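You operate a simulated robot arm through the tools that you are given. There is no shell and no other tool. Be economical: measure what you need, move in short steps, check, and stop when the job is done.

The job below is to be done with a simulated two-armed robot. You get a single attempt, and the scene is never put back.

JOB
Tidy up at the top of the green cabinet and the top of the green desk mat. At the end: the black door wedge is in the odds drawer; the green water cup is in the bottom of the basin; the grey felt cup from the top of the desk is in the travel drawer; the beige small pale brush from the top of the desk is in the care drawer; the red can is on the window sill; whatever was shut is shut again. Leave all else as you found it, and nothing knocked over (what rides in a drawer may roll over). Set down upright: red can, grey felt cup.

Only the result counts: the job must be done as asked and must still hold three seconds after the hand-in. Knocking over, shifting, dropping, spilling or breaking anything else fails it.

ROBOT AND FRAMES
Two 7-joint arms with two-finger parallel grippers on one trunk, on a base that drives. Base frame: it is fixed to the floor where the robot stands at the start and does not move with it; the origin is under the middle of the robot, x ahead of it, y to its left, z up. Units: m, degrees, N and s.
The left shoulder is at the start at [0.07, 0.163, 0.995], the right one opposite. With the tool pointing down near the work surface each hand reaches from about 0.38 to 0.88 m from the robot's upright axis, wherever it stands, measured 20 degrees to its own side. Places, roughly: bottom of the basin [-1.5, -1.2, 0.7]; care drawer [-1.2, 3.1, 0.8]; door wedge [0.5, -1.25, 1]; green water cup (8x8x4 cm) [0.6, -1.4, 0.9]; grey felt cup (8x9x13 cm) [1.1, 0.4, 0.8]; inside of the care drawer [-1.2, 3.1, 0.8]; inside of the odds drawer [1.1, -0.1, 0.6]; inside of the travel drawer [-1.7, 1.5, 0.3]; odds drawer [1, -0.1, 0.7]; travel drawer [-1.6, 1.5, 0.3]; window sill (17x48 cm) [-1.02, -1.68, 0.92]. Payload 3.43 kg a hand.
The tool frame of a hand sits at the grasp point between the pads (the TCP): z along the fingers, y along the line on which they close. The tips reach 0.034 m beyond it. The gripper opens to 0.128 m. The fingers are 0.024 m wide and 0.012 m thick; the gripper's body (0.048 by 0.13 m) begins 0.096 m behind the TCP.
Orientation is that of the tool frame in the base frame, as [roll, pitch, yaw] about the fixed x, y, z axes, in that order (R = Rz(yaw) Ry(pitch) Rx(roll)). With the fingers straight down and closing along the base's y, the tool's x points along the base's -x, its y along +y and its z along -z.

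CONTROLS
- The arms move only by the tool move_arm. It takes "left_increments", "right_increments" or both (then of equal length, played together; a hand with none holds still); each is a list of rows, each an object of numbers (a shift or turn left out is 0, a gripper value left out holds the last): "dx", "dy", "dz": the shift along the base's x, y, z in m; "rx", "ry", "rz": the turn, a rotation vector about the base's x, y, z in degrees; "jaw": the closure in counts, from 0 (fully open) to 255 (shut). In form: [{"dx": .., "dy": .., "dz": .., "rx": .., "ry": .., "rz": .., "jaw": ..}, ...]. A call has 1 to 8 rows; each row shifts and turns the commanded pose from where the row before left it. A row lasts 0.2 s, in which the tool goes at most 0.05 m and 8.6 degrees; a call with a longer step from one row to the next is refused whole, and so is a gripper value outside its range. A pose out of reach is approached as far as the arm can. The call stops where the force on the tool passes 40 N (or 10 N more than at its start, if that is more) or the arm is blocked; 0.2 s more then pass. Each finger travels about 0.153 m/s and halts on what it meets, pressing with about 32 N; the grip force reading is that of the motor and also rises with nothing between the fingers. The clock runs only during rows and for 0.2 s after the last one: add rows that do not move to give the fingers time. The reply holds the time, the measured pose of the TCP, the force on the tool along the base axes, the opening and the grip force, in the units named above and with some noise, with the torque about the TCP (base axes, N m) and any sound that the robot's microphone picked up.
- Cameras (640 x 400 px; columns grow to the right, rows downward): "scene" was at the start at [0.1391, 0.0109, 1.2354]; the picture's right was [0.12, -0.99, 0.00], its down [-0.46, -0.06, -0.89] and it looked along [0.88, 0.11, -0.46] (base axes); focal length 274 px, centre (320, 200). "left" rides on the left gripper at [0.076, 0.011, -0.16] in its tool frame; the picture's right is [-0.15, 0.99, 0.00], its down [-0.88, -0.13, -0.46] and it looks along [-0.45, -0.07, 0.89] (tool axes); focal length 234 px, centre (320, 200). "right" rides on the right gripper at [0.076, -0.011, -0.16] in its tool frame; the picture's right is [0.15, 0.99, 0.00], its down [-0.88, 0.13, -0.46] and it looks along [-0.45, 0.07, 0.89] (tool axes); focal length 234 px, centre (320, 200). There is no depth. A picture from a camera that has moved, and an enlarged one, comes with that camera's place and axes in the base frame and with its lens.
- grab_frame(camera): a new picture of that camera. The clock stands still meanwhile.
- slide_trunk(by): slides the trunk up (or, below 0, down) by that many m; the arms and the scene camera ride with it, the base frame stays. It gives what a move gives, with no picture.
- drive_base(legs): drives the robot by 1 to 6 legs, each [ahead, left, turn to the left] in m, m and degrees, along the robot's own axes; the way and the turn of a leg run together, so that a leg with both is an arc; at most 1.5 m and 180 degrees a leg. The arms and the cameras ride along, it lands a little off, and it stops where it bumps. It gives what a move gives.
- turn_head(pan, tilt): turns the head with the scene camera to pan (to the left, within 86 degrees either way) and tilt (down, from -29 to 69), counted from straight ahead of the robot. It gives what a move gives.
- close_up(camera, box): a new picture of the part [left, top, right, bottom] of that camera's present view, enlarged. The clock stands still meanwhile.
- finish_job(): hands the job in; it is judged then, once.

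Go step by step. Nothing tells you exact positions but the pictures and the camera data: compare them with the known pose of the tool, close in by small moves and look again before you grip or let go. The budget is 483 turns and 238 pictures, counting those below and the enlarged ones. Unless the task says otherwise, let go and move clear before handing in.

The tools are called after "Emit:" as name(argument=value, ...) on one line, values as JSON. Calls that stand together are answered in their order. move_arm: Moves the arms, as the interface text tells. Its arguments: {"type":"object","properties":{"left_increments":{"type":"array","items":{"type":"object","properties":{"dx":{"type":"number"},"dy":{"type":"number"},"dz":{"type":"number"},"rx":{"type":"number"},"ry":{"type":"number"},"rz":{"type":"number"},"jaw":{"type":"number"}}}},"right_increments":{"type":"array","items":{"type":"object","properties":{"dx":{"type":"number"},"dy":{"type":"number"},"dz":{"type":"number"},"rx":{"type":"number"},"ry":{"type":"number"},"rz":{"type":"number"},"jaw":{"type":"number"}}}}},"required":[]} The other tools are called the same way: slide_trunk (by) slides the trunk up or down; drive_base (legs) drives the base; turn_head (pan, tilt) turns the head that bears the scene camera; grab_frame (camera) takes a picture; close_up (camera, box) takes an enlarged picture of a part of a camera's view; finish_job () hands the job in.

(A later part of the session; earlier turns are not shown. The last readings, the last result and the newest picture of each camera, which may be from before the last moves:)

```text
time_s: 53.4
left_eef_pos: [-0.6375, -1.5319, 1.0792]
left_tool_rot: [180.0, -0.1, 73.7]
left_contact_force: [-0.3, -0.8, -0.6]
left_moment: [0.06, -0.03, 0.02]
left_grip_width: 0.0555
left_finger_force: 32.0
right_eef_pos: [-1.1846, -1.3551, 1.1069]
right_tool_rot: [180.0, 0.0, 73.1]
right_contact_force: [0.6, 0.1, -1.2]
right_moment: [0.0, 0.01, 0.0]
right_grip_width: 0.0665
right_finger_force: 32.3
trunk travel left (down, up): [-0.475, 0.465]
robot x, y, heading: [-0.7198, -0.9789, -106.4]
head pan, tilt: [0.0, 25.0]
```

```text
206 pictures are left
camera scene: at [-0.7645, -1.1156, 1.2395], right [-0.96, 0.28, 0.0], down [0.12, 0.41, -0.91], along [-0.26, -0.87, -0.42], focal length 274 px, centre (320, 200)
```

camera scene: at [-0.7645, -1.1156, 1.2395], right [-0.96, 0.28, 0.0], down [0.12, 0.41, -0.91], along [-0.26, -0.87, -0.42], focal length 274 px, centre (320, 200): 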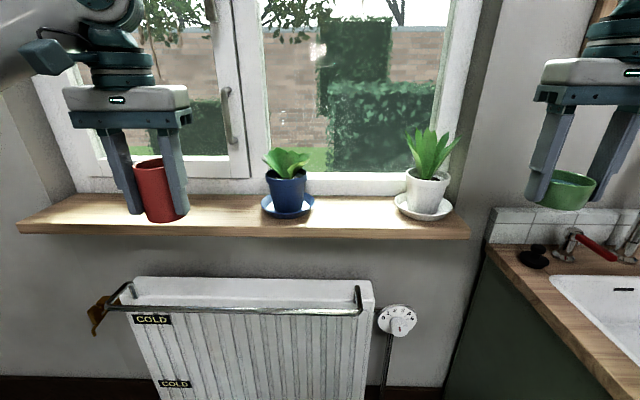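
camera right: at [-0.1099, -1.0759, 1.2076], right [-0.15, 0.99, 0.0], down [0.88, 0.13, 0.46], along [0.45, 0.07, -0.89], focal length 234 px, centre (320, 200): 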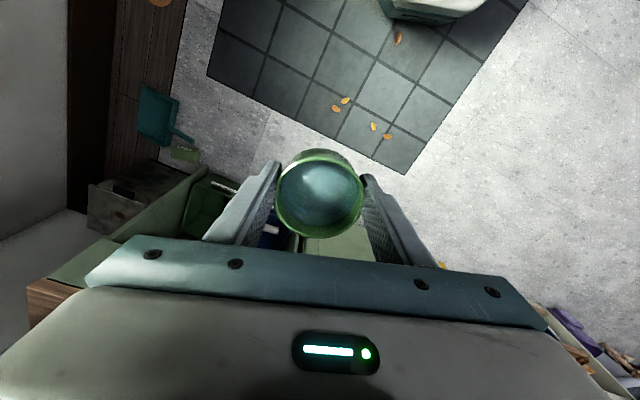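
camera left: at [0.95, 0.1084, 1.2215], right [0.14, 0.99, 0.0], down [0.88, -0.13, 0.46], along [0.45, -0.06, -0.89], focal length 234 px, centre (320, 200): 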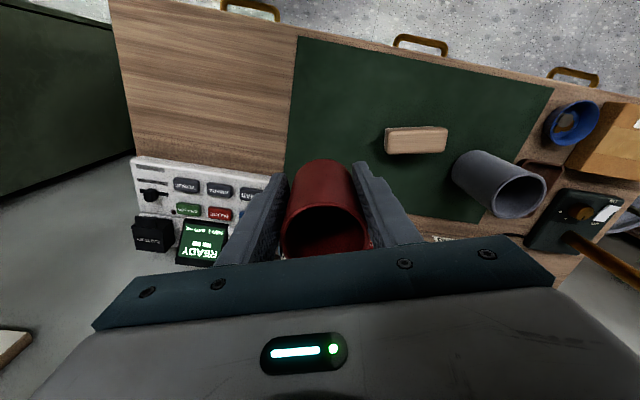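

Mid-gap between the pots is (-1.03, -1.68), matching the sill centre. I'll bring the can in front of the gap first.

Emit:
move_arm(left_increments=[{"dx": -0.042, "dy": 0.005, "dz": 0.02}, {"dx": -0.042, "dy": 0.005, "dz": 0.01}, {"dx": -0.042, "dy": 0.005}, {"dx": -0.042, "dy": 0.005}, {"dx": -0.042, "dy": 0.005}, {"dx": -0.042, "dy": 0.005}, {"dx": -0.042, "dy": 0.005}, {"dx": -0.042, "dy": 0.005}])

Emit:
grab_frame(camera="scene")

Emit:
grab_frame(camera="left")

```text
time_s: 55.2
left_eef_pos: [-0.9754, -1.4923, 1.1094]
left_tool_rot: [179.8, -0.2, 73.7]
left_contact_force: [-0.7, 0.1, -0.1]
left_moment: [-0.02, -0.04, 0.0]
left_grip_width: 0.0554
left_finger_force: 32.1
right_eef_pos: [-1.1865, -1.3532, 1.1077]
right_tool_rot: [179.7, 0.2, 73.1]
right_contact_force: [0.0, 0.6, -1.9]
right_moment: [-0.06, -0.01, -0.05]
right_grip_width: 0.0661
right_finger_force: 32.0
trunk travel left (down, up): [-0.475, 0.465]
robot x, y, heading: [-0.7215, -0.9804, -106.4]
head pan, tilt: [0.0, 25.0]
```

```text
205 pictures are left
camera scene: at [-0.7663, -1.1142, 1.2395], right [-0.96, 0.28, 0.0], down [0.12, 0.41, -0.91], along [-0.26, -0.87, -0.42], focal length 274 px, centre (320, 200)
```

scene: 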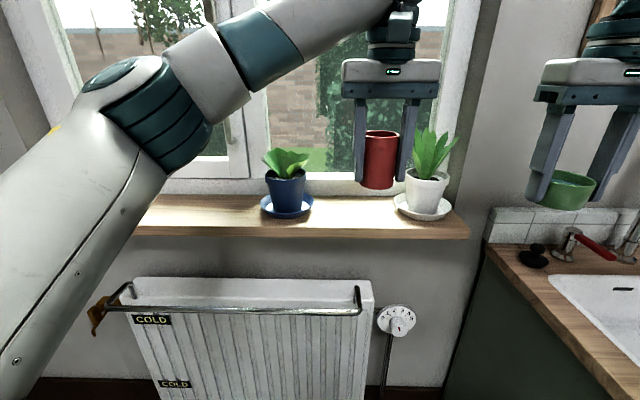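

```text
204 pictures are left
camera left: at [-0.944, -1.4211, 1.2692], right [0.91, -0.42, 0.0], down [-0.38, -0.81, 0.45], along [-0.19, -0.41, -0.89], focal length 234 px, centre (320, 200)
```

left: 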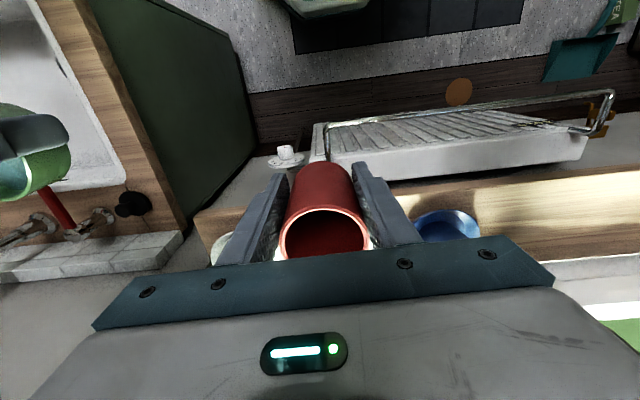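

Emit:
move_arm(left_increments=[{"dx": -0.011, "dy": -0.038}, {"dx": -0.011, "dy": -0.038}, {"dx": -0.011, "dy": -0.038}, {"dx": -0.011, "dy": -0.038}, {"dx": -0.009, "dy": -0.033}, {}])

Emit:
grab_frame(camera="scene")

Emit:
grab_frame(camera="left")

```text
time_s: 56.6
left_eef_pos: [-0.9866, -1.6092, 1.1019]
left_tool_rot: [-180.0, 0.0, 73.5]
left_contact_force: [0.5, 0.7, -0.5]
left_moment: [-0.01, -0.01, -0.02]
left_grip_width: 0.0553
left_finger_force: 31.9
left hand out of reach, approached as far as the arm can: row 3, 4, 5
right_eef_pos: [-1.1831, -1.3539, 1.1083]
right_tool_rot: [-180.0, 0.1, 73.1]
right_contact_force: [0.3, -0.4, -1.2]
right_moment: [0.02, 0.01, 0.04]
right_grip_width: 0.0663
right_finger_force: 32.4
trunk travel left (down, up): [-0.475, 0.465]
robot x, y, heading: [-0.7223, -0.9801, -106.4]
head pan, tilt: [0.0, 25.0]
```

```text
203 pictures are left
camera scene: at [-0.7641, -1.115, 1.2395], right [-0.96, 0.28, 0.0], down [0.12, 0.41, -0.91], along [-0.26, -0.87, -0.42], focal length 274 px, centre (320, 200)
```

scene: 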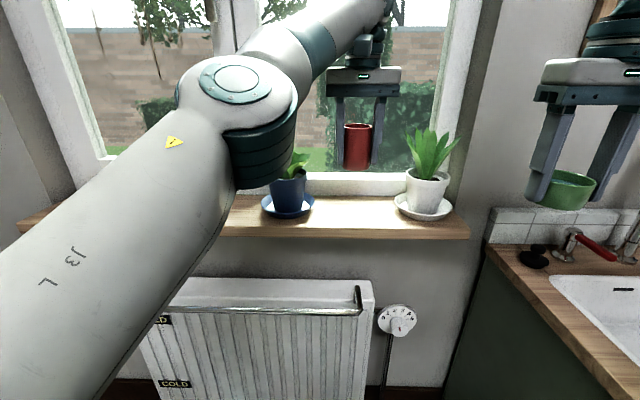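

```text
202 pictures are left
camera left: at [-0.954, -1.5391, 1.2621], right [0.91, -0.42, 0.0], down [-0.38, -0.81, 0.45], along [-0.19, -0.41, -0.89], focal length 234 px, centre (320, 200)
```

left: 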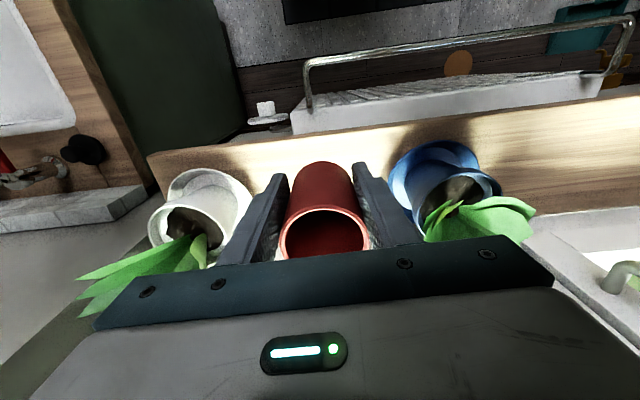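

The left arm is at the limit of its reach. Raising the trunk will help (and lift the elbow clear of the plants).

Emit:
slide_trunk(by=0.15)

Emit:
drive_base(legs=[[0.04, 0, 0]])

Emit:
move_arm(left_increments=[{"dx": -0.01, "dy": -0.01}, {"dx": -0.01, "dy": -0.01}, {"dx": -0.012, "dy": -0.012}, {}])

Emit:
grab_frame(camera="scene")

Emit:
grab_frame(camera="left")

```text
time_s: 58.4
left_eef_pos: [-0.987, -1.6097, 1.2523]
left_tool_rot: [179.9, -0.1, 73.4]
left_contact_force: [0.6, -0.6, -0.2]
left_moment: [0.02, 0.0, 0.01]
left_grip_width: 0.0556
left_finger_force: 32.0
right_eef_pos: [-1.1832, -1.3544, 1.2578]
right_tool_rot: [179.9, 0.1, 73.1]
right_contact_force: [0.0, -0.1, -2.1]
right_moment: [0.03, -0.04, 0.04]
right_grip_width: 0.0661
right_finger_force: 31.8
trunk travel left (down, up): [-0.625, 0.315]
robot x, y, heading: [-0.7209, -0.9764, -106.6]
head pan, tilt: [0.0, 25.0]
```

```text
time_s: 59.2
left_eef_pos: [-0.9961, -1.6419, 1.2549]
left_tool_rot: [179.9, 0.2, 73.6]
left_contact_force: [0.2, 0.8, -0.6]
left_moment: [-0.06, -0.01, 0.01]
left_grip_width: 0.0556
left_finger_force: 31.6
right_eef_pos: [-1.1943, -1.3873, 1.2604]
right_tool_rot: [179.9, 0.3, 73.1]
right_contact_force: [0.2, 0.8, -1.8]
right_moment: [-0.04, 0.0, -0.02]
right_grip_width: 0.066
right_finger_force: 31.9
trunk travel left (down, up): [-0.625, 0.315]
robot x, y, heading: [-0.7315, -1.0181, -106.4]
head pan, tilt: [0.0, 25.0]
```

```text
time_s: 60.2
left_eef_pos: [-0.9995, -1.6486, 1.2474]
left_tool_rot: [-179.9, -0.1, 73.6]
left_contact_force: [0.0, 0.8, 0.1]
left_moment: [0.05, -0.01, 0.0]
left_grip_width: 0.0555
left_finger_force: 32.1
left hand out of reach, approached as far as the arm can: row 1, 2, 3
right_eef_pos: [-1.1956, -1.3897, 1.2584]
right_tool_rot: [179.9, 0.1, 73.1]
right_contact_force: [-0.2, 0.3, -1.7]
right_moment: [-0.01, 0.0, 0.02]
right_grip_width: 0.0659
right_finger_force: 32.0
trunk travel left (down, up): [-0.625, 0.315]
robot x, y, heading: [-0.7358, -1.0182, -106.6]
head pan, tilt: [0.0, 25.0]
```

```text
201 pictures are left
camera scene: at [-0.775, -1.1512, 1.3897], right [-0.96, 0.28, 0.0], down [0.12, 0.4, -0.91], along [-0.26, -0.87, -0.42], focal length 274 px, centre (320, 200)
```

scene: 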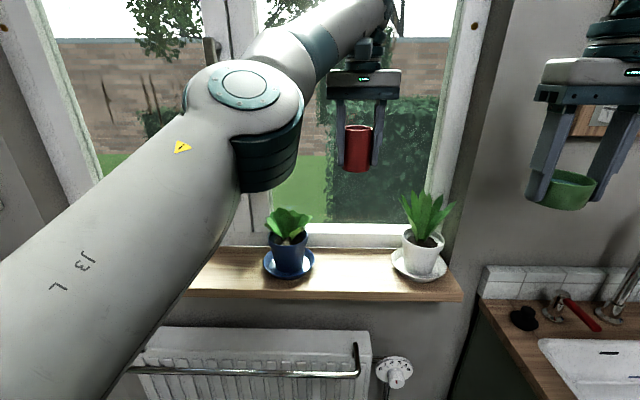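

```text
200 pictures are left
camera left: at [-0.9666, -1.5772, 1.4083], right [0.91, -0.42, 0.0], down [-0.38, -0.81, 0.46], along [-0.19, -0.41, -0.89], focal length 234 px, centre (320, 200)
```

left: 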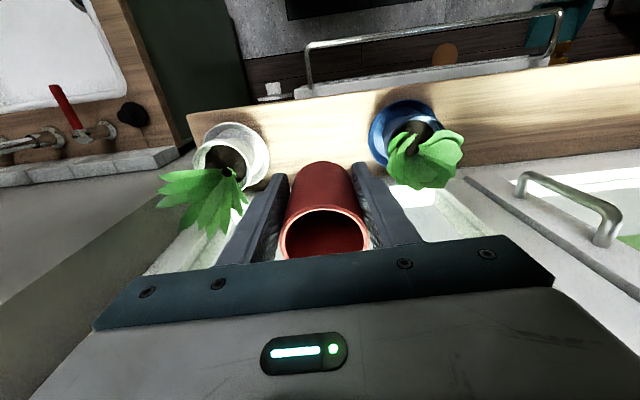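

Emit:
move_arm(left_increments=[{"dz": -0.04}, {"dz": -0.04}, {"dz": -0.04}, {"dx": -0.012, "dy": -0.015}, {"dx": -0.012, "dy": -0.013}, {}])

Emit:
grab_frame(camera="left")

```text
time_s: 61.6
left_eef_pos: [-1.0217, -1.6778, 1.1287]
left_tool_rot: [-180.0, -0.1, 73.5]
left_contact_force: [0.9, 0.0, -1.3]
left_moment: [0.01, 0.02, 0.02]
left_grip_width: 0.0555
left_finger_force: 32.0
right_eef_pos: [-1.1943, -1.3915, 1.2592]
right_tool_rot: [-179.9, 0.0, 73.2]
right_contact_force: [0.2, 0.7, -1.2]
right_moment: [0.08, 0.03, -0.01]
right_grip_width: 0.066
right_finger_force: 31.7
trunk travel left (down, up): [-0.625, 0.315]
robot x, y, heading: [-0.7348, -1.0099, -106.5]
head pan, tilt: [0.0, 25.0]
```

```text
199 pictures are left
camera left: at [-0.9903, -1.607, 1.2874], right [0.91, -0.42, 0.0], down [-0.38, -0.81, 0.45], along [-0.19, -0.41, -0.89], focal length 234 px, centre (320, 200)
```

left: 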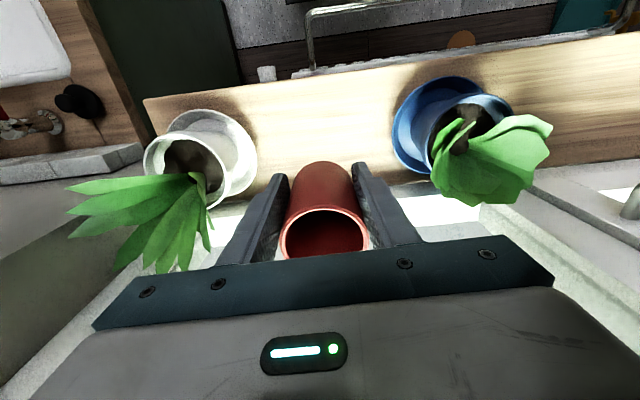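

Emit:
move_arm(left_increments=[{"dx": -0.004, "dy": -0.01, "dz": -0.04}, {"dz": -0.04}, {"dz": -0.04}, {"dz": -0.02}, {}])

Emit:
grab_frame(camera="left")

Emit:
close_up(camera="scene", box=[220, 140, 480, 302])

```text
time_s: 62.9
left_eef_pos: [-1.0268, -1.6862, 0.9898]
left_tool_rot: [179.9, 0.0, 73.5]
left_contact_force: [-0.4, 0.2, 0.3]
left_moment: [-0.02, -0.01, -0.01]
left_grip_width: 0.0554
left_finger_force: 32.6
right_eef_pos: [-1.1949, -1.3922, 1.2587]
right_tool_rot: [179.9, 0.1, 73.1]
right_contact_force: [-0.3, -0.4, -2.2]
right_moment: [0.01, 0.03, 0.02]
right_grip_width: 0.0656
right_finger_force: 32.1
trunk travel left (down, up): [-0.625, 0.315]
robot x, y, heading: [-0.732, -1.0167, -106.3]
head pan, tilt: [0.0, 25.0]
```

```text
198 pictures are left
camera left: at [-0.9955, -1.6161, 1.1486], right [0.91, -0.42, 0.0], down [-0.38, -0.81, 0.46], along [-0.19, -0.41, -0.89], focal length 234 px, centre (320, 200)
```

left: 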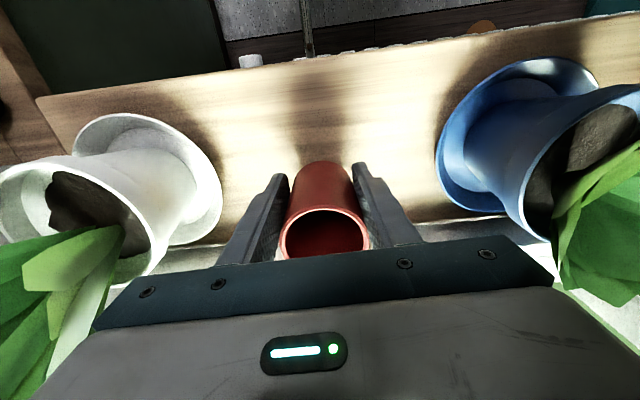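

```text
2.46 times, centred on (350, 221) of scene
camera zoom: at [-0.7753, -1.1517, 1.3896], right [-0.96, 0.28, 0.0], down [0.12, 0.41, -0.91], along [-0.26, -0.87, -0.42], focal length 675 px, centre (246, 148)
```

zoom: 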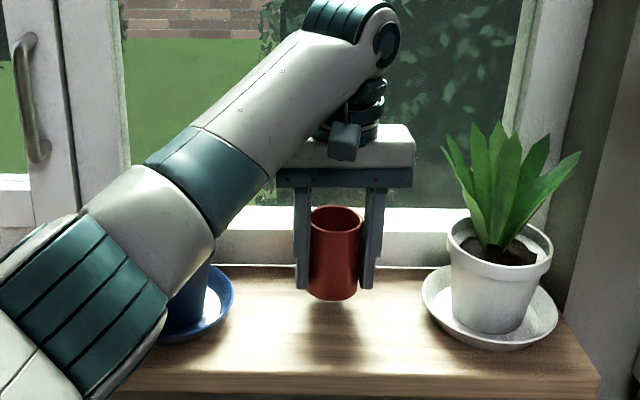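

Emit:
move_arm(left_increments=[{"dz": -0.01}, {"dz": -0.008}, {}])

Emit:
move_arm(left_increments=[{"dz": -0.004}, {}, {"dz": -0.003}, {}])

Emit:
close_up(camera="scene", box=[260, 180, 420, 280])

```text
time_s: 63.6
left_eef_pos: [-1.028, -1.6861, 0.9695]
left_tool_rot: [179.9, -0.1, 73.5]
left_contact_force: [0.6, 0.1, 0.0]
left_moment: [0.02, 0.02, -0.02]
left_grip_width: 0.0555
left_finger_force: 31.9
right_eef_pos: [-1.1958, -1.3904, 1.2598]
right_tool_rot: [179.9, 0.1, 73.1]
right_contact_force: [0.0, 0.6, -1.3]
right_moment: [0.04, -0.02, 0.0]
right_grip_width: 0.0659
right_finger_force: 32.2
trunk travel left (down, up): [-0.625, 0.315]
robot x, y, heading: [-0.7355, -1.0162, -106.7]
head pan, tilt: [0.0, 25.0]
```

```text
time_s: 64.7
left_eef_pos: [-1.0266, -1.6842, 0.9668]
left_tool_rot: [180.0, 0.2, 73.5]
left_contact_force: [1.1, -2.7, 22.6]
left_moment: [-0.36, 0.33, 0.07]
left_grip_width: 0.0557
left_finger_force: 31.8
right_eef_pos: [-1.1939, -1.3894, 1.2601]
right_tool_rot: [-180.0, 0.2, 73.0]
right_contact_force: [0.2, -0.2, -2.4]
right_moment: [-0.01, -0.01, 0.01]
right_grip_width: 0.0659
right_finger_force: 32.4
trunk travel left (down, up): [-0.625, 0.315]
robot x, y, heading: [-0.7307, -1.012, -106.7]
head pan, tilt: [0.0, 25.0]
```

```text
4.00 times, centred on (340, 230) of scene
camera zoom: at [-0.7742, -1.1498, 1.39], right [-0.96, 0.28, 0.0], down [0.12, 0.4, -0.91], along [-0.26, -0.87, -0.42], focal length 1097 px, centre (240, 80)
```

zoom: 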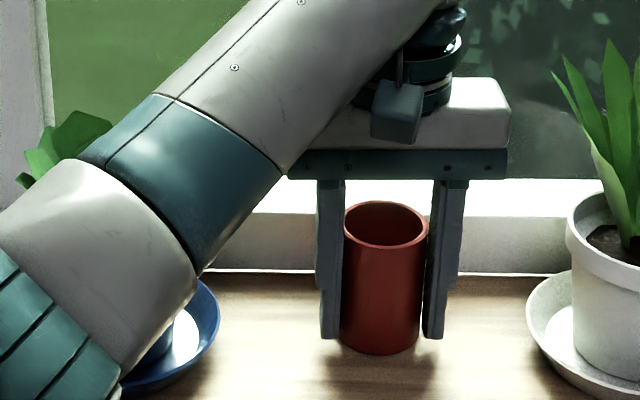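

The can touches the sill. I'll relax slightly, then open moderately and lift.

Emit:
move_arm(left_increments=[{"dz": 0.002}, {"jaw": 135}, {"jaw": 110}, {"jaw": 80}, {"jaw": 65}, {}])

Emit:
move_arm(left_increments=[{"dz": 0.02}, {"dz": 0.03}, {"dz": 0.03}, {"dz": 0.04}, {"dz": 0.04}])

Emit:
grab_frame(camera="left")

```text
time_s: 66.0
left_eef_pos: [-1.0284, -1.6865, 0.9651]
left_tool_rot: [179.9, 0.0, 73.5]
left_contact_force: [-0.4, -0.2, 0.3]
left_moment: [0.0, 0.0, -0.04]
left_grip_width: 0.0955
left_finger_force: 0.1
right_eef_pos: [-1.196, -1.3908, 1.2578]
right_tool_rot: [179.9, 0.1, 73.1]
right_contact_force: [-0.4, -0.4, -2.6]
right_moment: [-0.02, -0.02, 0.02]
right_grip_width: 0.0658
right_finger_force: 32.2
trunk travel left (down, up): [-0.625, 0.315]
robot x, y, heading: [-0.7312, -1.0161, -106.5]
head pan, tilt: [0.0, 25.0]
```

```text
time_s: 67.2
left_eef_pos: [-1.029, -1.6841, 1.1262]
left_tool_rot: [179.9, -0.1, 73.5]
left_contact_force: [-0.1, -0.6, -0.8]
left_moment: [-0.05, -0.03, 0.0]
left_grip_width: 0.0952
left_finger_force: 0.0
right_eef_pos: [-1.1959, -1.3887, 1.2597]
right_tool_rot: [179.9, 0.2, 73.2]
right_contact_force: [-0.2, 1.1, -1.3]
right_moment: [-0.05, -0.02, 0.03]
right_grip_width: 0.0656
right_finger_force: 31.1
trunk travel left (down, up): [-0.625, 0.315]
robot x, y, heading: [-0.7355, -1.0111, -106.8]
head pan, tilt: [0.0, 25.0]
```

```text
195 pictures are left
camera left: at [-0.9963, -1.6139, 1.2856], right [0.91, -0.42, 0.0], down [-0.38, -0.81, 0.46], along [-0.19, -0.41, -0.89], focal length 234 px, centre (320, 200)
```

left: 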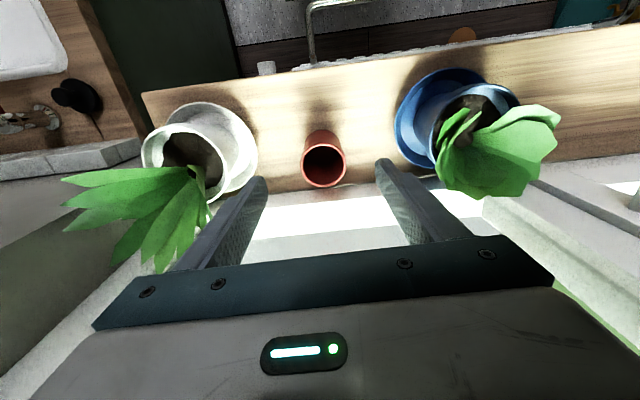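

Emit:
move_arm(left_increments=[{"dz": 0.04}, {"dz": 0.04}, {"dx": 0.012, "dy": 0.045}, {"dx": 0.012, "dy": 0.045}, {"dx": 0.012, "dy": 0.04}, {"dx": 0.045, "dy": 0.0}, {"dx": 0.045}, {"dx": 0.045}])

Emit:
move_arm(left_increments=[{"dx": 0.045}, {"dx": 0.045}, {"dx": 0.045}, {"dx": 0.04}])

Emit:
drive_base(legs=[[-0.3, 0, 0]])

Emit:
grab_frame(camera="scene")

```text
time_s: 69.0
left_eef_pos: [-0.9265, -1.7221, 1.2187]
left_tool_rot: [179.9, -0.2, 73.5]
left_contact_force: [0.0, 0.9, 0.4]
left_moment: [-0.03, 0.0, 0.0]
left_grip_width: 0.0952
left_finger_force: 0.2
left hand out of reach, approached as far as the arm can: row 1, 2, 3, 4, 5, 6, 7, 8
right_eef_pos: [-1.1949, -1.3912, 1.2594]
right_tool_rot: [180.0, 0.1, 73.1]
right_contact_force: [0.5, 0.8, -1.8]
right_moment: [0.04, 0.04, 0.02]
right_grip_width: 0.0657
right_finger_force: 31.9
trunk travel left (down, up): [-0.625, 0.315]
robot x, y, heading: [-0.7335, -1.0139, -106.2]
head pan, tilt: [0.0, 25.0]
```

```text
time_s: 70.0
left_eef_pos: [-0.7898, -1.787, 1.2409]
left_tool_rot: [-179.2, -0.4, 72.8]
left_contact_force: [-0.1, -0.2, -2.8]
left_moment: [-0.02, -0.09, -0.02]
left_grip_width: 0.0953
left_finger_force: 0.0
left hand out of reach, approached as far as the arm can: row 1, 2, 3, 4
right_eef_pos: [-1.1948, -1.3912, 1.259]
right_tool_rot: [180.0, 0.0, 73.1]
right_contact_force: [0.3, -0.3, -1.7]
right_moment: [0.02, 0.04, 0.0]
right_grip_width: 0.0657
right_finger_force: 31.8
trunk travel left (down, up): [-0.625, 0.315]
robot x, y, heading: [-0.7317, -1.0184, -106.5]
head pan, tilt: [0.0, 25.0]
```

```text
time_s: 72.1
left_eef_pos: [-0.6994, -1.5058, 1.2413]
left_tool_rot: [179.9, -0.3, 73.6]
left_contact_force: [-0.9, 1.0, -0.1]
left_moment: [0.01, 0.01, 0.01]
left_grip_width: 0.0955
left_finger_force: 0.1
right_eef_pos: [-1.1106, -1.1095, 1.2583]
right_tool_rot: [179.7, 0.1, 73.3]
right_contact_force: [-0.1, -0.1, -2.3]
right_moment: [0.04, 0.0, 0.0]
right_grip_width: 0.0658
right_finger_force: 32.1
trunk travel left (down, up): [-0.625, 0.315]
robot x, y, heading: [-0.6481, -0.7305, -106.3]
head pan, tilt: [0.0, 25.0]
```

```text
194 pictures are left
camera scene: at [-0.6919, -0.8694, 1.3894], right [-0.96, 0.28, 0.0], down [0.12, 0.41, -0.91], along [-0.26, -0.87, -0.42], focal length 274 px, centre (320, 200)
```

scene: 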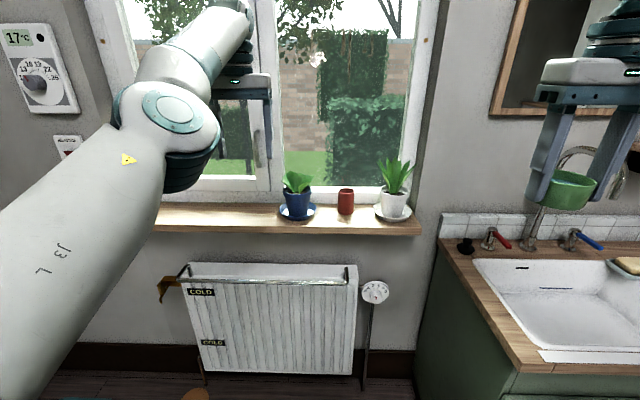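

The can stands on the sill between the pots. Now I'll bring the left arm back in.

Emit:
move_arm(left_increments=[{"dz": -0.03, "dy": 0.03}, {"dz": -0.03, "dy": 0.04}, {"dz": -0.03, "dy": 0.04}, {"dy": 0.04}, {"dy": 0.04}, {"dy": 0.03, "dx": 0.02}, {}])

```text
time_s: 73.7
left_eef_pos: [-0.7475, -1.4823, 1.2422]
left_tool_rot: [179.9, -0.3, 73.6]
left_contact_force: [0.2, -0.6, 0.1]
left_moment: [-0.01, 0.01, 0.0]
left_grip_width: 0.0957
left_finger_force: 0.0
left hand out of reach, approached as far as the arm can: row 1, 2, 3, 4, 5, 6
right_eef_pos: [-1.1105, -1.1086, 1.259]
right_tool_rot: [-180.0, 0.1, 73.3]
right_contact_force: [-0.8, 0.0, -1.2]
right_moment: [0.02, -0.03, 0.04]
right_grip_width: 0.0656
right_finger_force: 31.9
trunk travel left (down, up): [-0.625, 0.315]
robot x, y, heading: [-0.6486, -0.7344, -106.2]
head pan, tilt: [0.0, 25.0]
```

Emit:
move_arm(left_increments=[{"dy": -0.045}, {"dy": -0.045}, {"dy": -0.045}, {"dy": -0.045}, {"dy": -0.04}, {}])

Emit:
grab_frame(camera="scene")

```text
time_s: 75.1
left_eef_pos: [-0.7074, -1.5121, 1.2263]
left_tool_rot: [180.0, -0.2, 73.6]
left_contact_force: [0.4, 0.1, -0.2]
left_moment: [0.03, -0.03, -0.01]
left_grip_width: 0.0955
left_finger_force: 0.0
left hand out of reach, approached as far as the arm can: row 1, 2, 3, 4, 5
right_eef_pos: [-1.1114, -1.109, 1.2584]
right_tool_rot: [179.9, 0.0, 73.1]
right_contact_force: [0.5, 0.0, -1.4]
right_moment: [0.01, 0.03, -0.03]
right_grip_width: 0.0655
right_finger_force: 32.0
trunk travel left (down, up): [-0.625, 0.315]
robot x, y, heading: [-0.65, -0.7276, -106.4]
head pan, tilt: [0.0, 25.0]
```

```text
193 pictures are left
camera scene: at [-0.6917, -0.8692, 1.3895], right [-0.96, 0.28, 0.0], down [0.12, 0.41, -0.91], along [-0.26, -0.87, -0.42], focal length 274 px, centre (320, 200)
```

scene: 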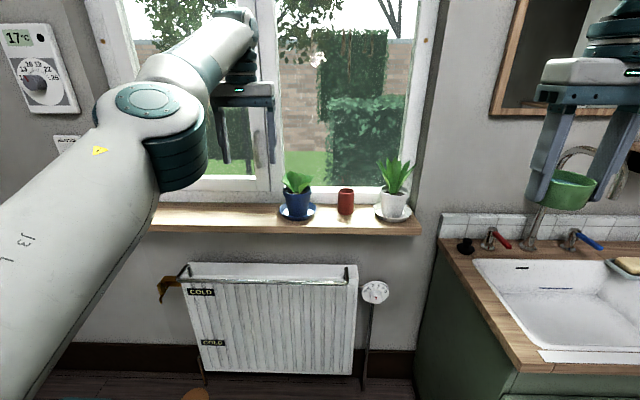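

Emit:
move_arm(left_increments=[{}, {}])

Emit:
move_arm(left_increments=[{"dz": -0.03}, {"dz": -0.03}, {"dz": -0.03}, {}])

```text
time_s: 75.7
left_eef_pos: [-0.708, -1.5108, 1.2261]
left_tool_rot: [-180.0, -0.3, 73.5]
left_contact_force: [0.2, -0.3, 0.4]
left_moment: [0.02, -0.02, -0.01]
left_grip_width: 0.0953
left_finger_force: 0.0
right_eef_pos: [-1.1116, -1.1092, 1.2583]
right_tool_rot: [179.9, 0.1, 73.3]
right_contact_force: [-0.4, -0.4, -1.5]
right_moment: [0.03, 0.02, 0.01]
right_grip_width: 0.0652
right_finger_force: 31.7
trunk travel left (down, up): [-0.625, 0.315]
robot x, y, heading: [-0.6503, -0.7317, -106.5]
head pan, tilt: [0.0, 25.0]
```

```text
time_s: 76.7
left_eef_pos: [-0.7182, -1.5389, 1.1464]
left_tool_rot: [179.9, -0.3, 73.6]
left_contact_force: [0.6, -0.3, 0.4]
left_moment: [-0.03, 0.01, -0.03]
left_grip_width: 0.0954
left_finger_force: 0.1
left hand out of reach, approached as far as the arm can: row 1, 2, 3
right_eef_pos: [-1.1114, -1.1084, 1.2584]
right_tool_rot: [179.9, 0.2, 73.2]
right_contact_force: [0.4, 0.2, -0.7]
right_moment: [0.03, -0.03, 0.0]
right_grip_width: 0.0655
right_finger_force: 32.1
trunk travel left (down, up): [-0.625, 0.315]
robot x, y, heading: [-0.6455, -0.7315, -106.7]
head pan, tilt: [0.0, 25.0]
```

Emit:
move_arm(left_increments=[{"dx": 0.012, "dy": 0.04, "dz": -0.02}, {"dx": 0.012, "dy": 0.04, "dz": -0.02}, {"dx": 0.012, "dy": 0.04, "dz": -0.02}, {"dx": 0.012, "dy": 0.04, "dz": 0.0}])

Emit:
grab_frame(camera="left")

```text
time_s: 77.7
left_eef_pos: [-0.7203, -1.534, 1.1529]
left_tool_rot: [179.9, -0.4, 73.6]
left_contact_force: [-0.3, 0.2, -0.1]
left_moment: [-0.02, -0.01, 0.01]
left_grip_width: 0.0954
left_finger_force: 0.1
left hand out of reach, approached as far as the arm can: row 1, 2, 3, 4
right_eef_pos: [-1.1101, -1.1085, 1.2594]
right_tool_rot: [179.9, 0.1, 73.2]
right_contact_force: [0.0, -0.2, -0.8]
right_moment: [0.02, 0.05, -0.02]
right_grip_width: 0.0656
right_finger_force: 32.2
trunk travel left (down, up): [-0.625, 0.315]
robot x, y, heading: [-0.6501, -0.7318, -106.5]
head pan, tilt: [0.0, 25.0]
```

```text
192 pictures are left
camera left: at [-0.6884, -1.4658, 1.3132], right [0.91, -0.42, 0.0], down [-0.37, -0.81, 0.45], along [-0.19, -0.41, -0.89], focal length 234 px, centre (320, 200)
```

left: 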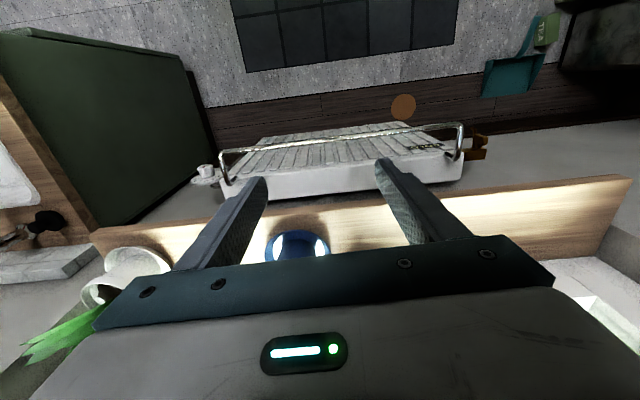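

The left arm is stretched straight (singular). I'll back the robot away from the sill and then unbend by moving the hand right and up.

Emit:
drive_base(legs=[[-0.25, 0, 0]])

Emit:
move_arm(left_increments=[{"dx": -0.03, "dy": 0.015, "dz": 0.02}, {"dx": -0.03, "dy": 0.02, "dz": 0.02}, {"dx": -0.03, "dy": 0.02, "dz": 0.02}, {"dx": -0.03, "dy": 0.03, "dz": 0.0}, {}])

```text
time_s: 79.5
left_eef_pos: [-0.651, -1.2949, 1.1525]
left_tool_rot: [179.9, -0.3, 73.6]
left_contact_force: [-0.4, -1.1, -0.2]
left_moment: [0.05, 0.0, -0.04]
left_grip_width: 0.0957
left_finger_force: 0.0
right_eef_pos: [-1.0414, -0.8698, 1.2578]
right_tool_rot: [179.9, 0.0, 73.2]
right_contact_force: [0.7, -0.6, -2.5]
right_moment: [-0.01, 0.01, -0.02]
right_grip_width: 0.0656
right_finger_force: 32.4
trunk travel left (down, up): [-0.625, 0.315]
robot x, y, heading: [-0.5773, -0.4903, -106.3]
head pan, tilt: [0.0, 25.0]
```

```text
time_s: 80.7
left_eef_pos: [-0.7606, -1.1985, 1.2121]
left_tool_rot: [179.9, -0.3, 73.5]
left_contact_force: [0.4, 0.6, -0.9]
left_moment: [-0.03, -0.01, 0.02]
left_grip_width: 0.0953
left_finger_force: 0.1
left hand out of reach, approached as far as the arm can: row 1, 2, 3
right_eef_pos: [-1.0408, -0.8686, 1.2578]
right_tool_rot: [179.9, 0.1, 73.1]
right_contact_force: [0.5, 0.0, -1.8]
right_moment: [0.0, 0.01, 0.01]
right_grip_width: 0.0656
right_finger_force: 31.6
trunk travel left (down, up): [-0.625, 0.315]
robot x, y, heading: [-0.5798, -0.4925, -106.4]
head pan, tilt: [0.0, 25.0]
```

Emit:
move_arm(left_increments=[{"dx": 0.01, "dy": 0.04}, {"dx": 0.01, "dy": 0.04}, {"dx": 0.01, "dy": 0.04}, {"dx": 0.04, "dy": 0.02, "dz": -0.015}, {"dx": 0.04, "dy": 0.01, "dz": -0.015}, {"dx": 0.04, "dz": -0.015}, {"dx": 0.04, "dz": -0.015}, {}])

Emit:
grab_frame(camera="scene")

```text
time_s: 82.5
left_eef_pos: [-0.5729, -1.0488, 1.15]
left_tool_rot: [179.8, -0.3, 73.5]
left_contact_force: [-0.2, -0.1, -0.3]
left_moment: [-0.04, -0.02, -0.04]
left_grip_width: 0.0954
left_finger_force: 0.2
right_eef_pos: [-1.0429, -0.8676, 1.2581]
right_tool_rot: [179.9, 0.1, 73.1]
right_contact_force: [0.1, -0.3, -2.2]
right_moment: [0.01, -0.05, 0.03]
right_grip_width: 0.0657
right_finger_force: 31.9
trunk travel left (down, up): [-0.625, 0.315]
robot x, y, heading: [-0.5771, -0.491, -106.2]
head pan, tilt: [0.0, 25.0]
```

```text
191 pictures are left
camera scene: at [-0.6228, -0.6283, 1.3895], right [-0.96, 0.28, 0.0], down [0.12, 0.41, -0.91], along [-0.26, -0.87, -0.42], focal length 274 px, centre (320, 200)
```

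scene: 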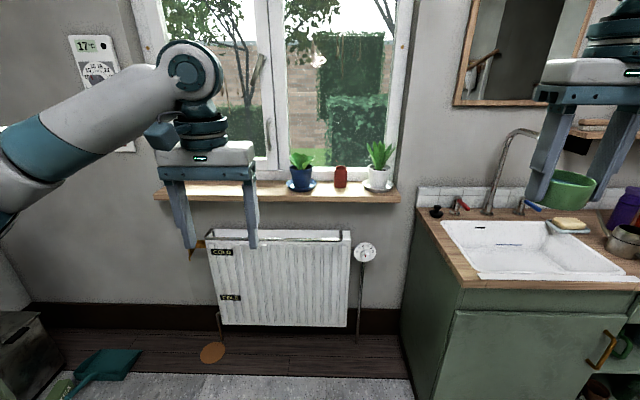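

Recovered. The basin counter faces me in parallel with the window wall. I'll drive to the right to face it.

Emit:
drive_base(legs=[[0.0, -0.35, 0]])

Emit:
turn_head(pan=-25, tilt=30)

Emit:
grab_frame(camera="scene")

```text
time_s: 84.8
left_eef_pos: [-0.9071, -0.9503, 1.1503]
left_tool_rot: [179.9, -0.3, 73.5]
left_contact_force: [0.0, -0.3, 0.0]
left_moment: [0.02, 0.01, 0.02]
left_grip_width: 0.0956
left_finger_force: 0.1
right_eef_pos: [-1.3758, -0.7685, 1.2587]
right_tool_rot: [-180.0, 0.1, 73.1]
right_contact_force: [-0.4, 0.4, -1.6]
right_moment: [0.01, 0.01, 0.03]
right_grip_width: 0.0652
right_finger_force: 31.9
trunk travel left (down, up): [-0.625, 0.315]
robot x, y, heading: [-0.9122, -0.3937, -106.3]
head pan, tilt: [0.0, 25.0]
```

```text
time_s: 85.7
left_eef_pos: [-0.906, -0.9503, 1.1508]
left_tool_rot: [179.9, -0.2, 73.5]
left_contact_force: [-0.1, 0.8, -0.5]
left_moment: [0.02, -0.01, 0.0]
left_grip_width: 0.0955
left_finger_force: 0.0
right_eef_pos: [-1.376, -0.7682, 1.2581]
right_tool_rot: [180.0, 0.2, 73.0]
right_contact_force: [0.4, -0.4, -1.1]
right_moment: [0.02, 0.01, 0.0]
right_grip_width: 0.0656
right_finger_force: 32.5
trunk travel left (down, up): [-0.625, 0.315]
robot x, y, heading: [-0.913, -0.3943, -106.6]
head pan, tilt: [-25.0, 30.0]
```

```text
190 pictures are left
camera scene: at [-0.9896, -0.509, 1.3816], right [-0.75, 0.66, 0.0], down [0.33, 0.37, -0.87], along [-0.57, -0.65, -0.5], focal length 274 px, centre (320, 200)
```

scene: 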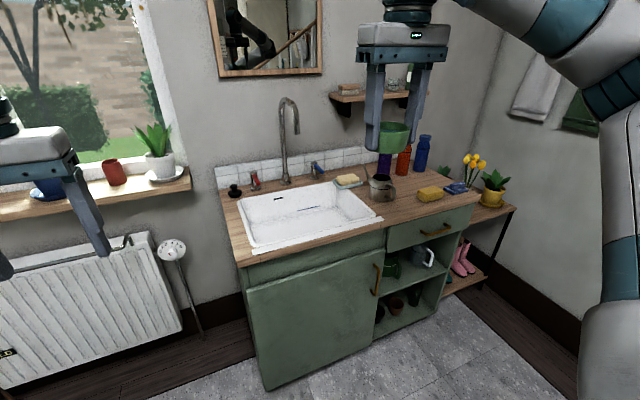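

Emit:
drive_base(legs=[[0.25, -0.13, 0]])

Emit:
move_arm(right_increments=[{"dx": 0.01, "dy": -0.02}, {"dx": 0.015, "dy": -0.035}, {"dx": 0.02, "dy": -0.04}, {"dx": 0.02, "dy": -0.04}, {"dx": 0.015, "dy": -0.035}, {"dx": 0.006, "dy": -0.02}])

Emit:
grab_frame(camera="scene")

Emit:
grab_frame(camera="right")

```text
time_s: 87.6
left_eef_pos: [-1.1024, -1.1535, 1.1525]
left_tool_rot: [179.9, -0.3, 73.4]
left_contact_force: [0.6, -0.4, -0.9]
left_moment: [0.0, 0.0, 0.01]
left_grip_width: 0.0953
left_finger_force: 0.0
right_eef_pos: [-1.5718, -0.9704, 1.2588]
right_tool_rot: [179.9, 0.2, 73.0]
right_contact_force: [-0.1, 0.4, -2.1]
right_moment: [0.02, -0.04, -0.02]
right_grip_width: 0.0656
right_finger_force: 32.2
trunk travel left (down, up): [-0.625, 0.315]
robot x, y, heading: [-1.109, -0.5965, -106.6]
head pan, tilt: [-25.0, 30.0]
```

```text
time_s: 89.0
left_eef_pos: [-1.1029, -1.1542, 1.1517]
left_tool_rot: [179.9, -0.2, 73.4]
left_contact_force: [0.1, -0.1, 0.1]
left_moment: [-0.01, 0.0, 0.0]
left_grip_width: 0.0952
left_finger_force: 0.1
right_eef_pos: [-1.4863, -1.1623, 1.259]
right_tool_rot: [-179.9, 0.1, 72.9]
right_contact_force: [-0.2, 0.5, -0.5]
right_moment: [0.02, 0.0, -0.03]
right_grip_width: 0.0655
right_finger_force: 32.2
trunk travel left (down, up): [-0.625, 0.315]
robot x, y, heading: [-1.1097, -0.5965, -106.6]
head pan, tilt: [-25.0, 30.0]
```

```text
189 pictures are left
camera scene: at [-1.1849, -0.7123, 1.3815], right [-0.75, 0.66, 0.0], down [0.33, 0.37, -0.87], along [-0.58, -0.65, -0.5], focal length 274 px, centre (320, 200)
```

scene: 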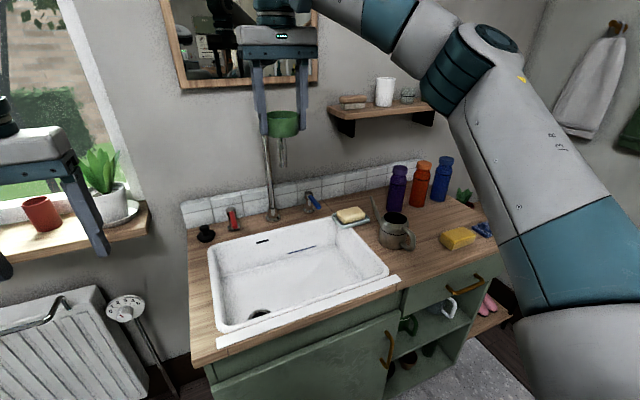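

```text
188 pictures are left
camera right: at [-1.4743, -1.087, 1.4183], right [0.99, -0.15, 0.0], down [-0.13, -0.88, 0.46], along [-0.07, -0.45, -0.89], focal length 234 px, centre (320, 200)
```

right: 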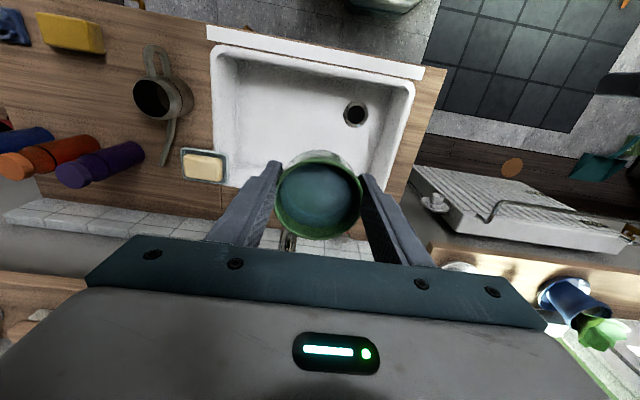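

Basin centre about (-1.5, -1.19), drain at (-1.395, -1.18), spout behind near y -1.3. The cup is over free basin floor; I'll descend straight.

Emit:
move_arm(right_increments=[{"dz": -0.015}, {"dz": -0.03}, {"dz": -0.04}, {"dz": -0.04}, {"dz": -0.04}, {"dz": -0.04}, {"dz": -0.04}, {"dz": -0.02}])

Emit:
grab_frame(camera="right")

Emit:
grab_frame(camera="scene")

```text
time_s: 90.8
left_eef_pos: [-1.1025, -1.1543, 1.1517]
left_tool_rot: [179.9, -0.2, 73.3]
left_contact_force: [0.5, 0.5, 0.4]
left_moment: [-0.02, 0.0, 0.01]
left_grip_width: 0.0951
left_finger_force: 0.0
right_eef_pos: [-1.4867, -1.162, 0.9911]
right_tool_rot: [180.0, 0.1, 73.0]
right_contact_force: [-0.2, 0.4, -1.5]
right_moment: [0.0, -0.02, 0.05]
right_grip_width: 0.0654
right_finger_force: 32.1
trunk travel left (down, up): [-0.625, 0.315]
robot x, y, heading: [-1.1081, -0.5983, -106.6]
head pan, tilt: [-25.0, 30.0]
```

```text
187 pictures are left
camera right: at [-1.4749, -1.0869, 1.1525], right [0.99, -0.15, 0.0], down [-0.13, -0.88, 0.46], along [-0.07, -0.45, -0.89], focal length 234 px, centre (320, 200)
```

right: 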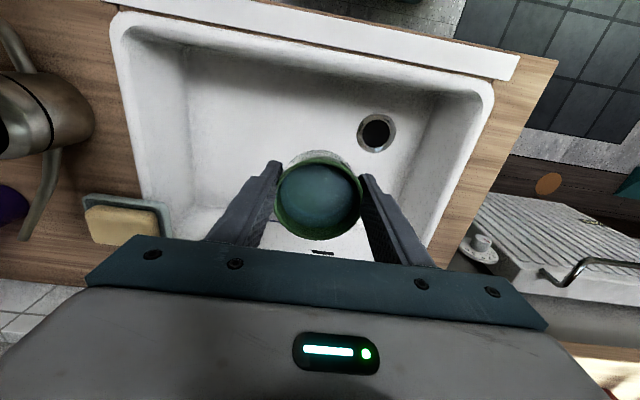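

```text
186 pictures are left
camera scene: at [-1.1855, -0.712, 1.3816], right [-0.75, 0.66, 0.0], down [0.33, 0.37, -0.87], along [-0.57, -0.65, -0.5], focal length 274 px, centre (320, 200)
```

scene: 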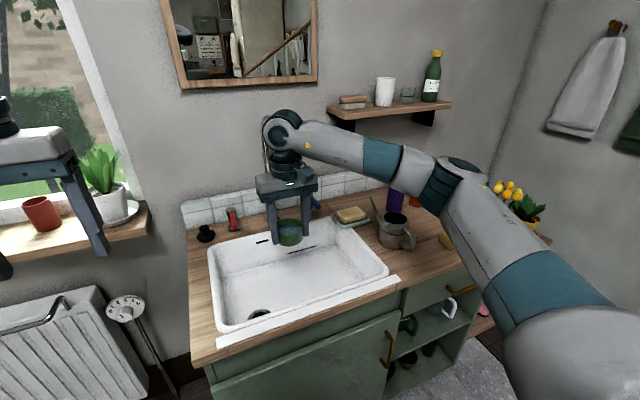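

To keep the right elbow clear of the pot and bottles on the counter, I'll raise the trunk and then lower the hand.

Emit:
slide_trunk(by=0.2)

Emit:
move_arm(right_increments=[{"dz": -0.015}, {"dz": -0.03}, {"dz": -0.04}, {"dz": -0.04}, {"dz": -0.04}, {"dz": -0.04}, {"dz": -0.03}, {"dz": -0.02}])

Emit:
grab_frame(camera="scene")

```text
time_s: 93.0
left_eef_pos: [-1.1026, -1.1545, 1.3505]
left_tool_rot: [179.8, -0.3, 73.4]
left_contact_force: [-0.3, -0.4, -0.1]
left_moment: [0.0, -0.02, 0.02]
left_grip_width: 0.0956
left_finger_force: 0.1
right_eef_pos: [-1.4868, -1.161, 1.1925]
right_tool_rot: [179.9, 0.0, 73.1]
right_contact_force: [0.4, 0.1, -1.3]
right_moment: [0.04, 0.01, -0.01]
right_grip_width: 0.0658
right_finger_force: 32.0
trunk travel left (down, up): [-0.825, 0.115]
robot x, y, heading: [-1.1088, -0.5917, -106.8]
head pan, tilt: [-25.0, 30.0]
```

```text
time_s: 94.8
left_eef_pos: [-1.1023, -1.1542, 1.3506]
left_tool_rot: [179.8, -0.3, 73.5]
left_contact_force: [0.4, 0.3, 0.1]
left_moment: [0.01, -0.01, 0.02]
left_grip_width: 0.0954
left_finger_force: 0.1
right_eef_pos: [-1.4864, -1.1618, 0.9368]
right_tool_rot: [179.9, 0.1, 73.0]
right_contact_force: [-0.2, -0.6, -1.4]
right_moment: [0.01, -0.01, 0.02]
right_grip_width: 0.0656
right_finger_force: 31.9
trunk travel left (down, up): [-0.825, 0.115]
robot x, y, heading: [-1.1085, -0.5934, -106.7]
head pan, tilt: [-25.0, 30.0]
```

```text
185 pictures are left
camera scene: at [-1.1856, -0.7123, 1.5816], right [-0.75, 0.66, 0.0], down [0.33, 0.37, -0.87], along [-0.57, -0.65, -0.5], focal length 274 px, centre (320, 200)
```

scene: 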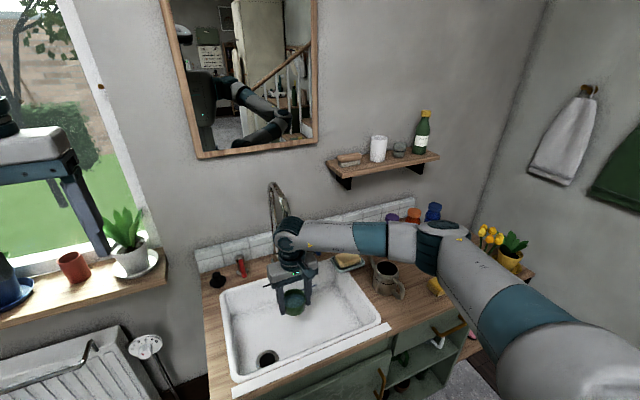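

Emit:
close_up(camera="scene", box=[200, 150, 440, 300])

Emit:
grab_frame(camera="right")

```text
2.67 times, centred on (320, 225) of scene
camera zoom: at [-1.1856, -0.7123, 1.5816], right [-0.75, 0.66, 0.0], down [0.33, 0.37, -0.87], along [-0.57, -0.65, -0.5], focal length 731 px, centre (320, 133)
```

zoom: 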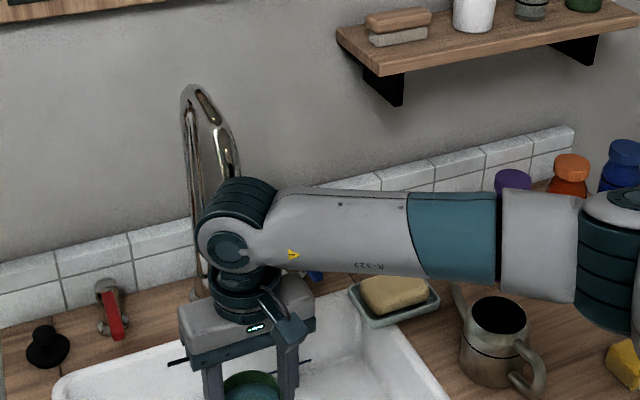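

```text
183 pictures are left
camera right: at [-1.4753, -1.0876, 1.0968], right [0.99, -0.15, 0.0], down [-0.13, -0.88, 0.46], along [-0.07, -0.45, -0.89], focal length 234 px, centre (320, 200)
```

right: 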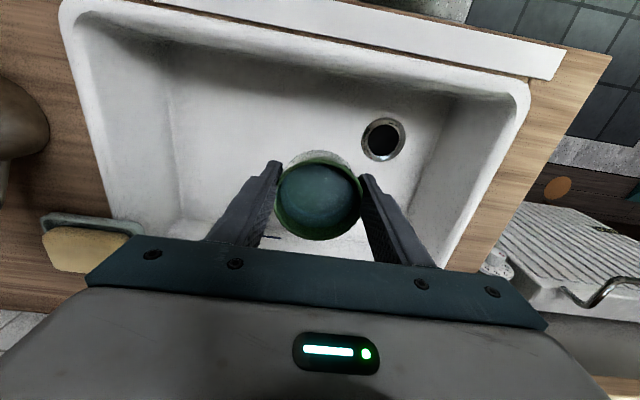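

Emit:
move_arm(right_increments=[{"dx": 0.003, "dy": 0.01, "dz": -0.01}, {"dz": -0.03}, {"dz": -0.03}, {"dz": -0.03}, {"dz": -0.02}, {}])

Emit:
grab_frame(camera="right")

Emit:
close_up(camera="scene", box=[200, 150, 440, 300])

```text
time_s: 96.2
left_eef_pos: [-1.1028, -1.1547, 1.3504]
left_tool_rot: [179.9, -0.3, 73.4]
left_contact_force: [-0.3, -0.6, -0.1]
left_moment: [0.02, 0.02, -0.04]
left_grip_width: 0.0955
left_finger_force: 0.0
right_eef_pos: [-1.4827, -1.1513, 0.8188]
right_tool_rot: [-179.9, 0.1, 73.1]
right_contact_force: [0.5, -0.8, -1.6]
right_moment: [0.01, -0.03, 0.01]
right_grip_width: 0.0653
right_finger_force: 31.6
trunk travel left (down, up): [-0.825, 0.115]
robot x, y, heading: [-1.1028, -0.5965, -106.5]
head pan, tilt: [-25.0, 30.0]
```

```text
182 pictures are left
camera right: at [-1.4717, -1.0765, 0.9779], right [0.99, -0.15, 0.0], down [-0.13, -0.88, 0.46], along [-0.07, -0.45, -0.89], focal length 234 px, centre (320, 200)
```

right: 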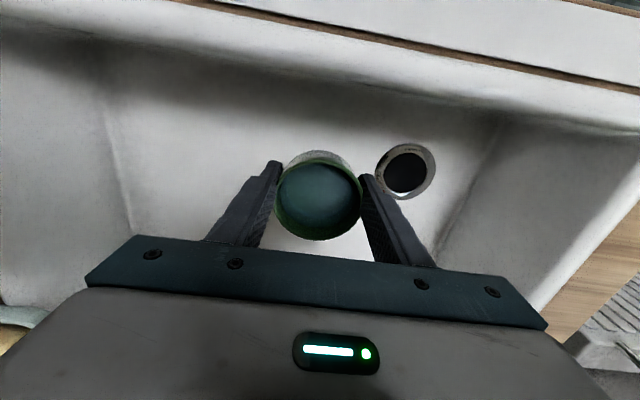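

```text
2.67 times, centred on (320, 225) of scene
camera zoom: at [-1.1853, -0.7118, 1.5816], right [-0.75, 0.66, 0.0], down [0.33, 0.37, -0.87], along [-0.57, -0.65, -0.5], focal length 731 px, centre (320, 133)
```

zoom: 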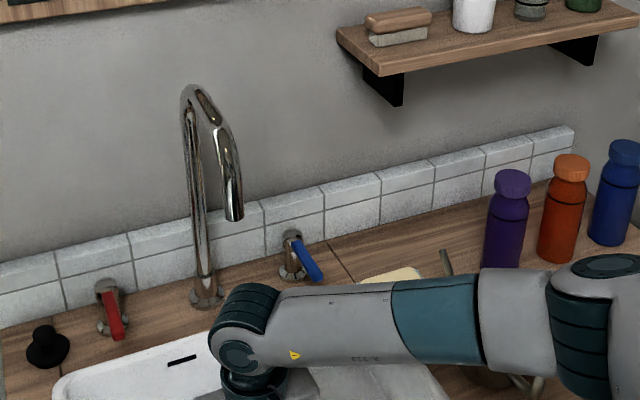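

Emit:
move_arm(right_increments=[{"dz": -0.015}, {}, {"dz": -0.01}, {}, {"dz": -0.01}, {}])

Emit:
grab_frame(camera="right")

```text
time_s: 97.6
left_eef_pos: [-1.1023, -1.1554, 1.3521]
left_tool_rot: [179.9, -0.3, 73.3]
left_contact_force: [-0.2, -0.7, -0.3]
left_moment: [0.05, 0.03, 0.0]
left_grip_width: 0.0953
left_finger_force: 0.1
right_eef_pos: [-1.483, -1.1513, 0.7827]
right_tool_rot: [179.9, 0.2, 73.0]
right_contact_force: [-0.6, -0.1, -2.2]
right_moment: [-0.01, 0.01, 0.03]
right_grip_width: 0.0655
right_finger_force: 31.9
trunk travel left (down, up): [-0.825, 0.115]
robot x, y, heading: [-1.108, -0.5936, -106.6]
head pan, tilt: [-25.0, 30.0]
```

```text
180 pictures are left
camera right: at [-1.4715, -1.077, 0.9429], right [0.99, -0.15, 0.0], down [-0.13, -0.88, 0.46], along [-0.07, -0.45, -0.89], focal length 234 px, centre (320, 200)
```

right: 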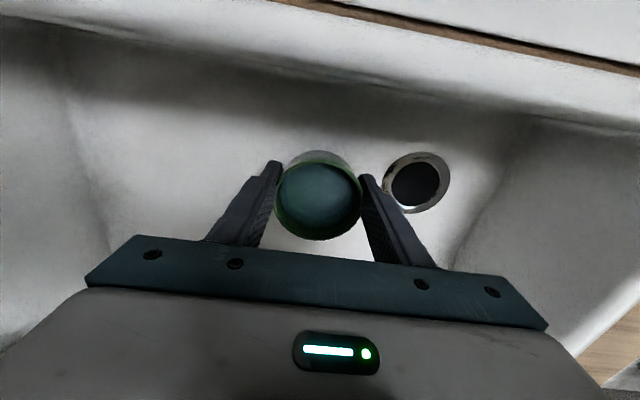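

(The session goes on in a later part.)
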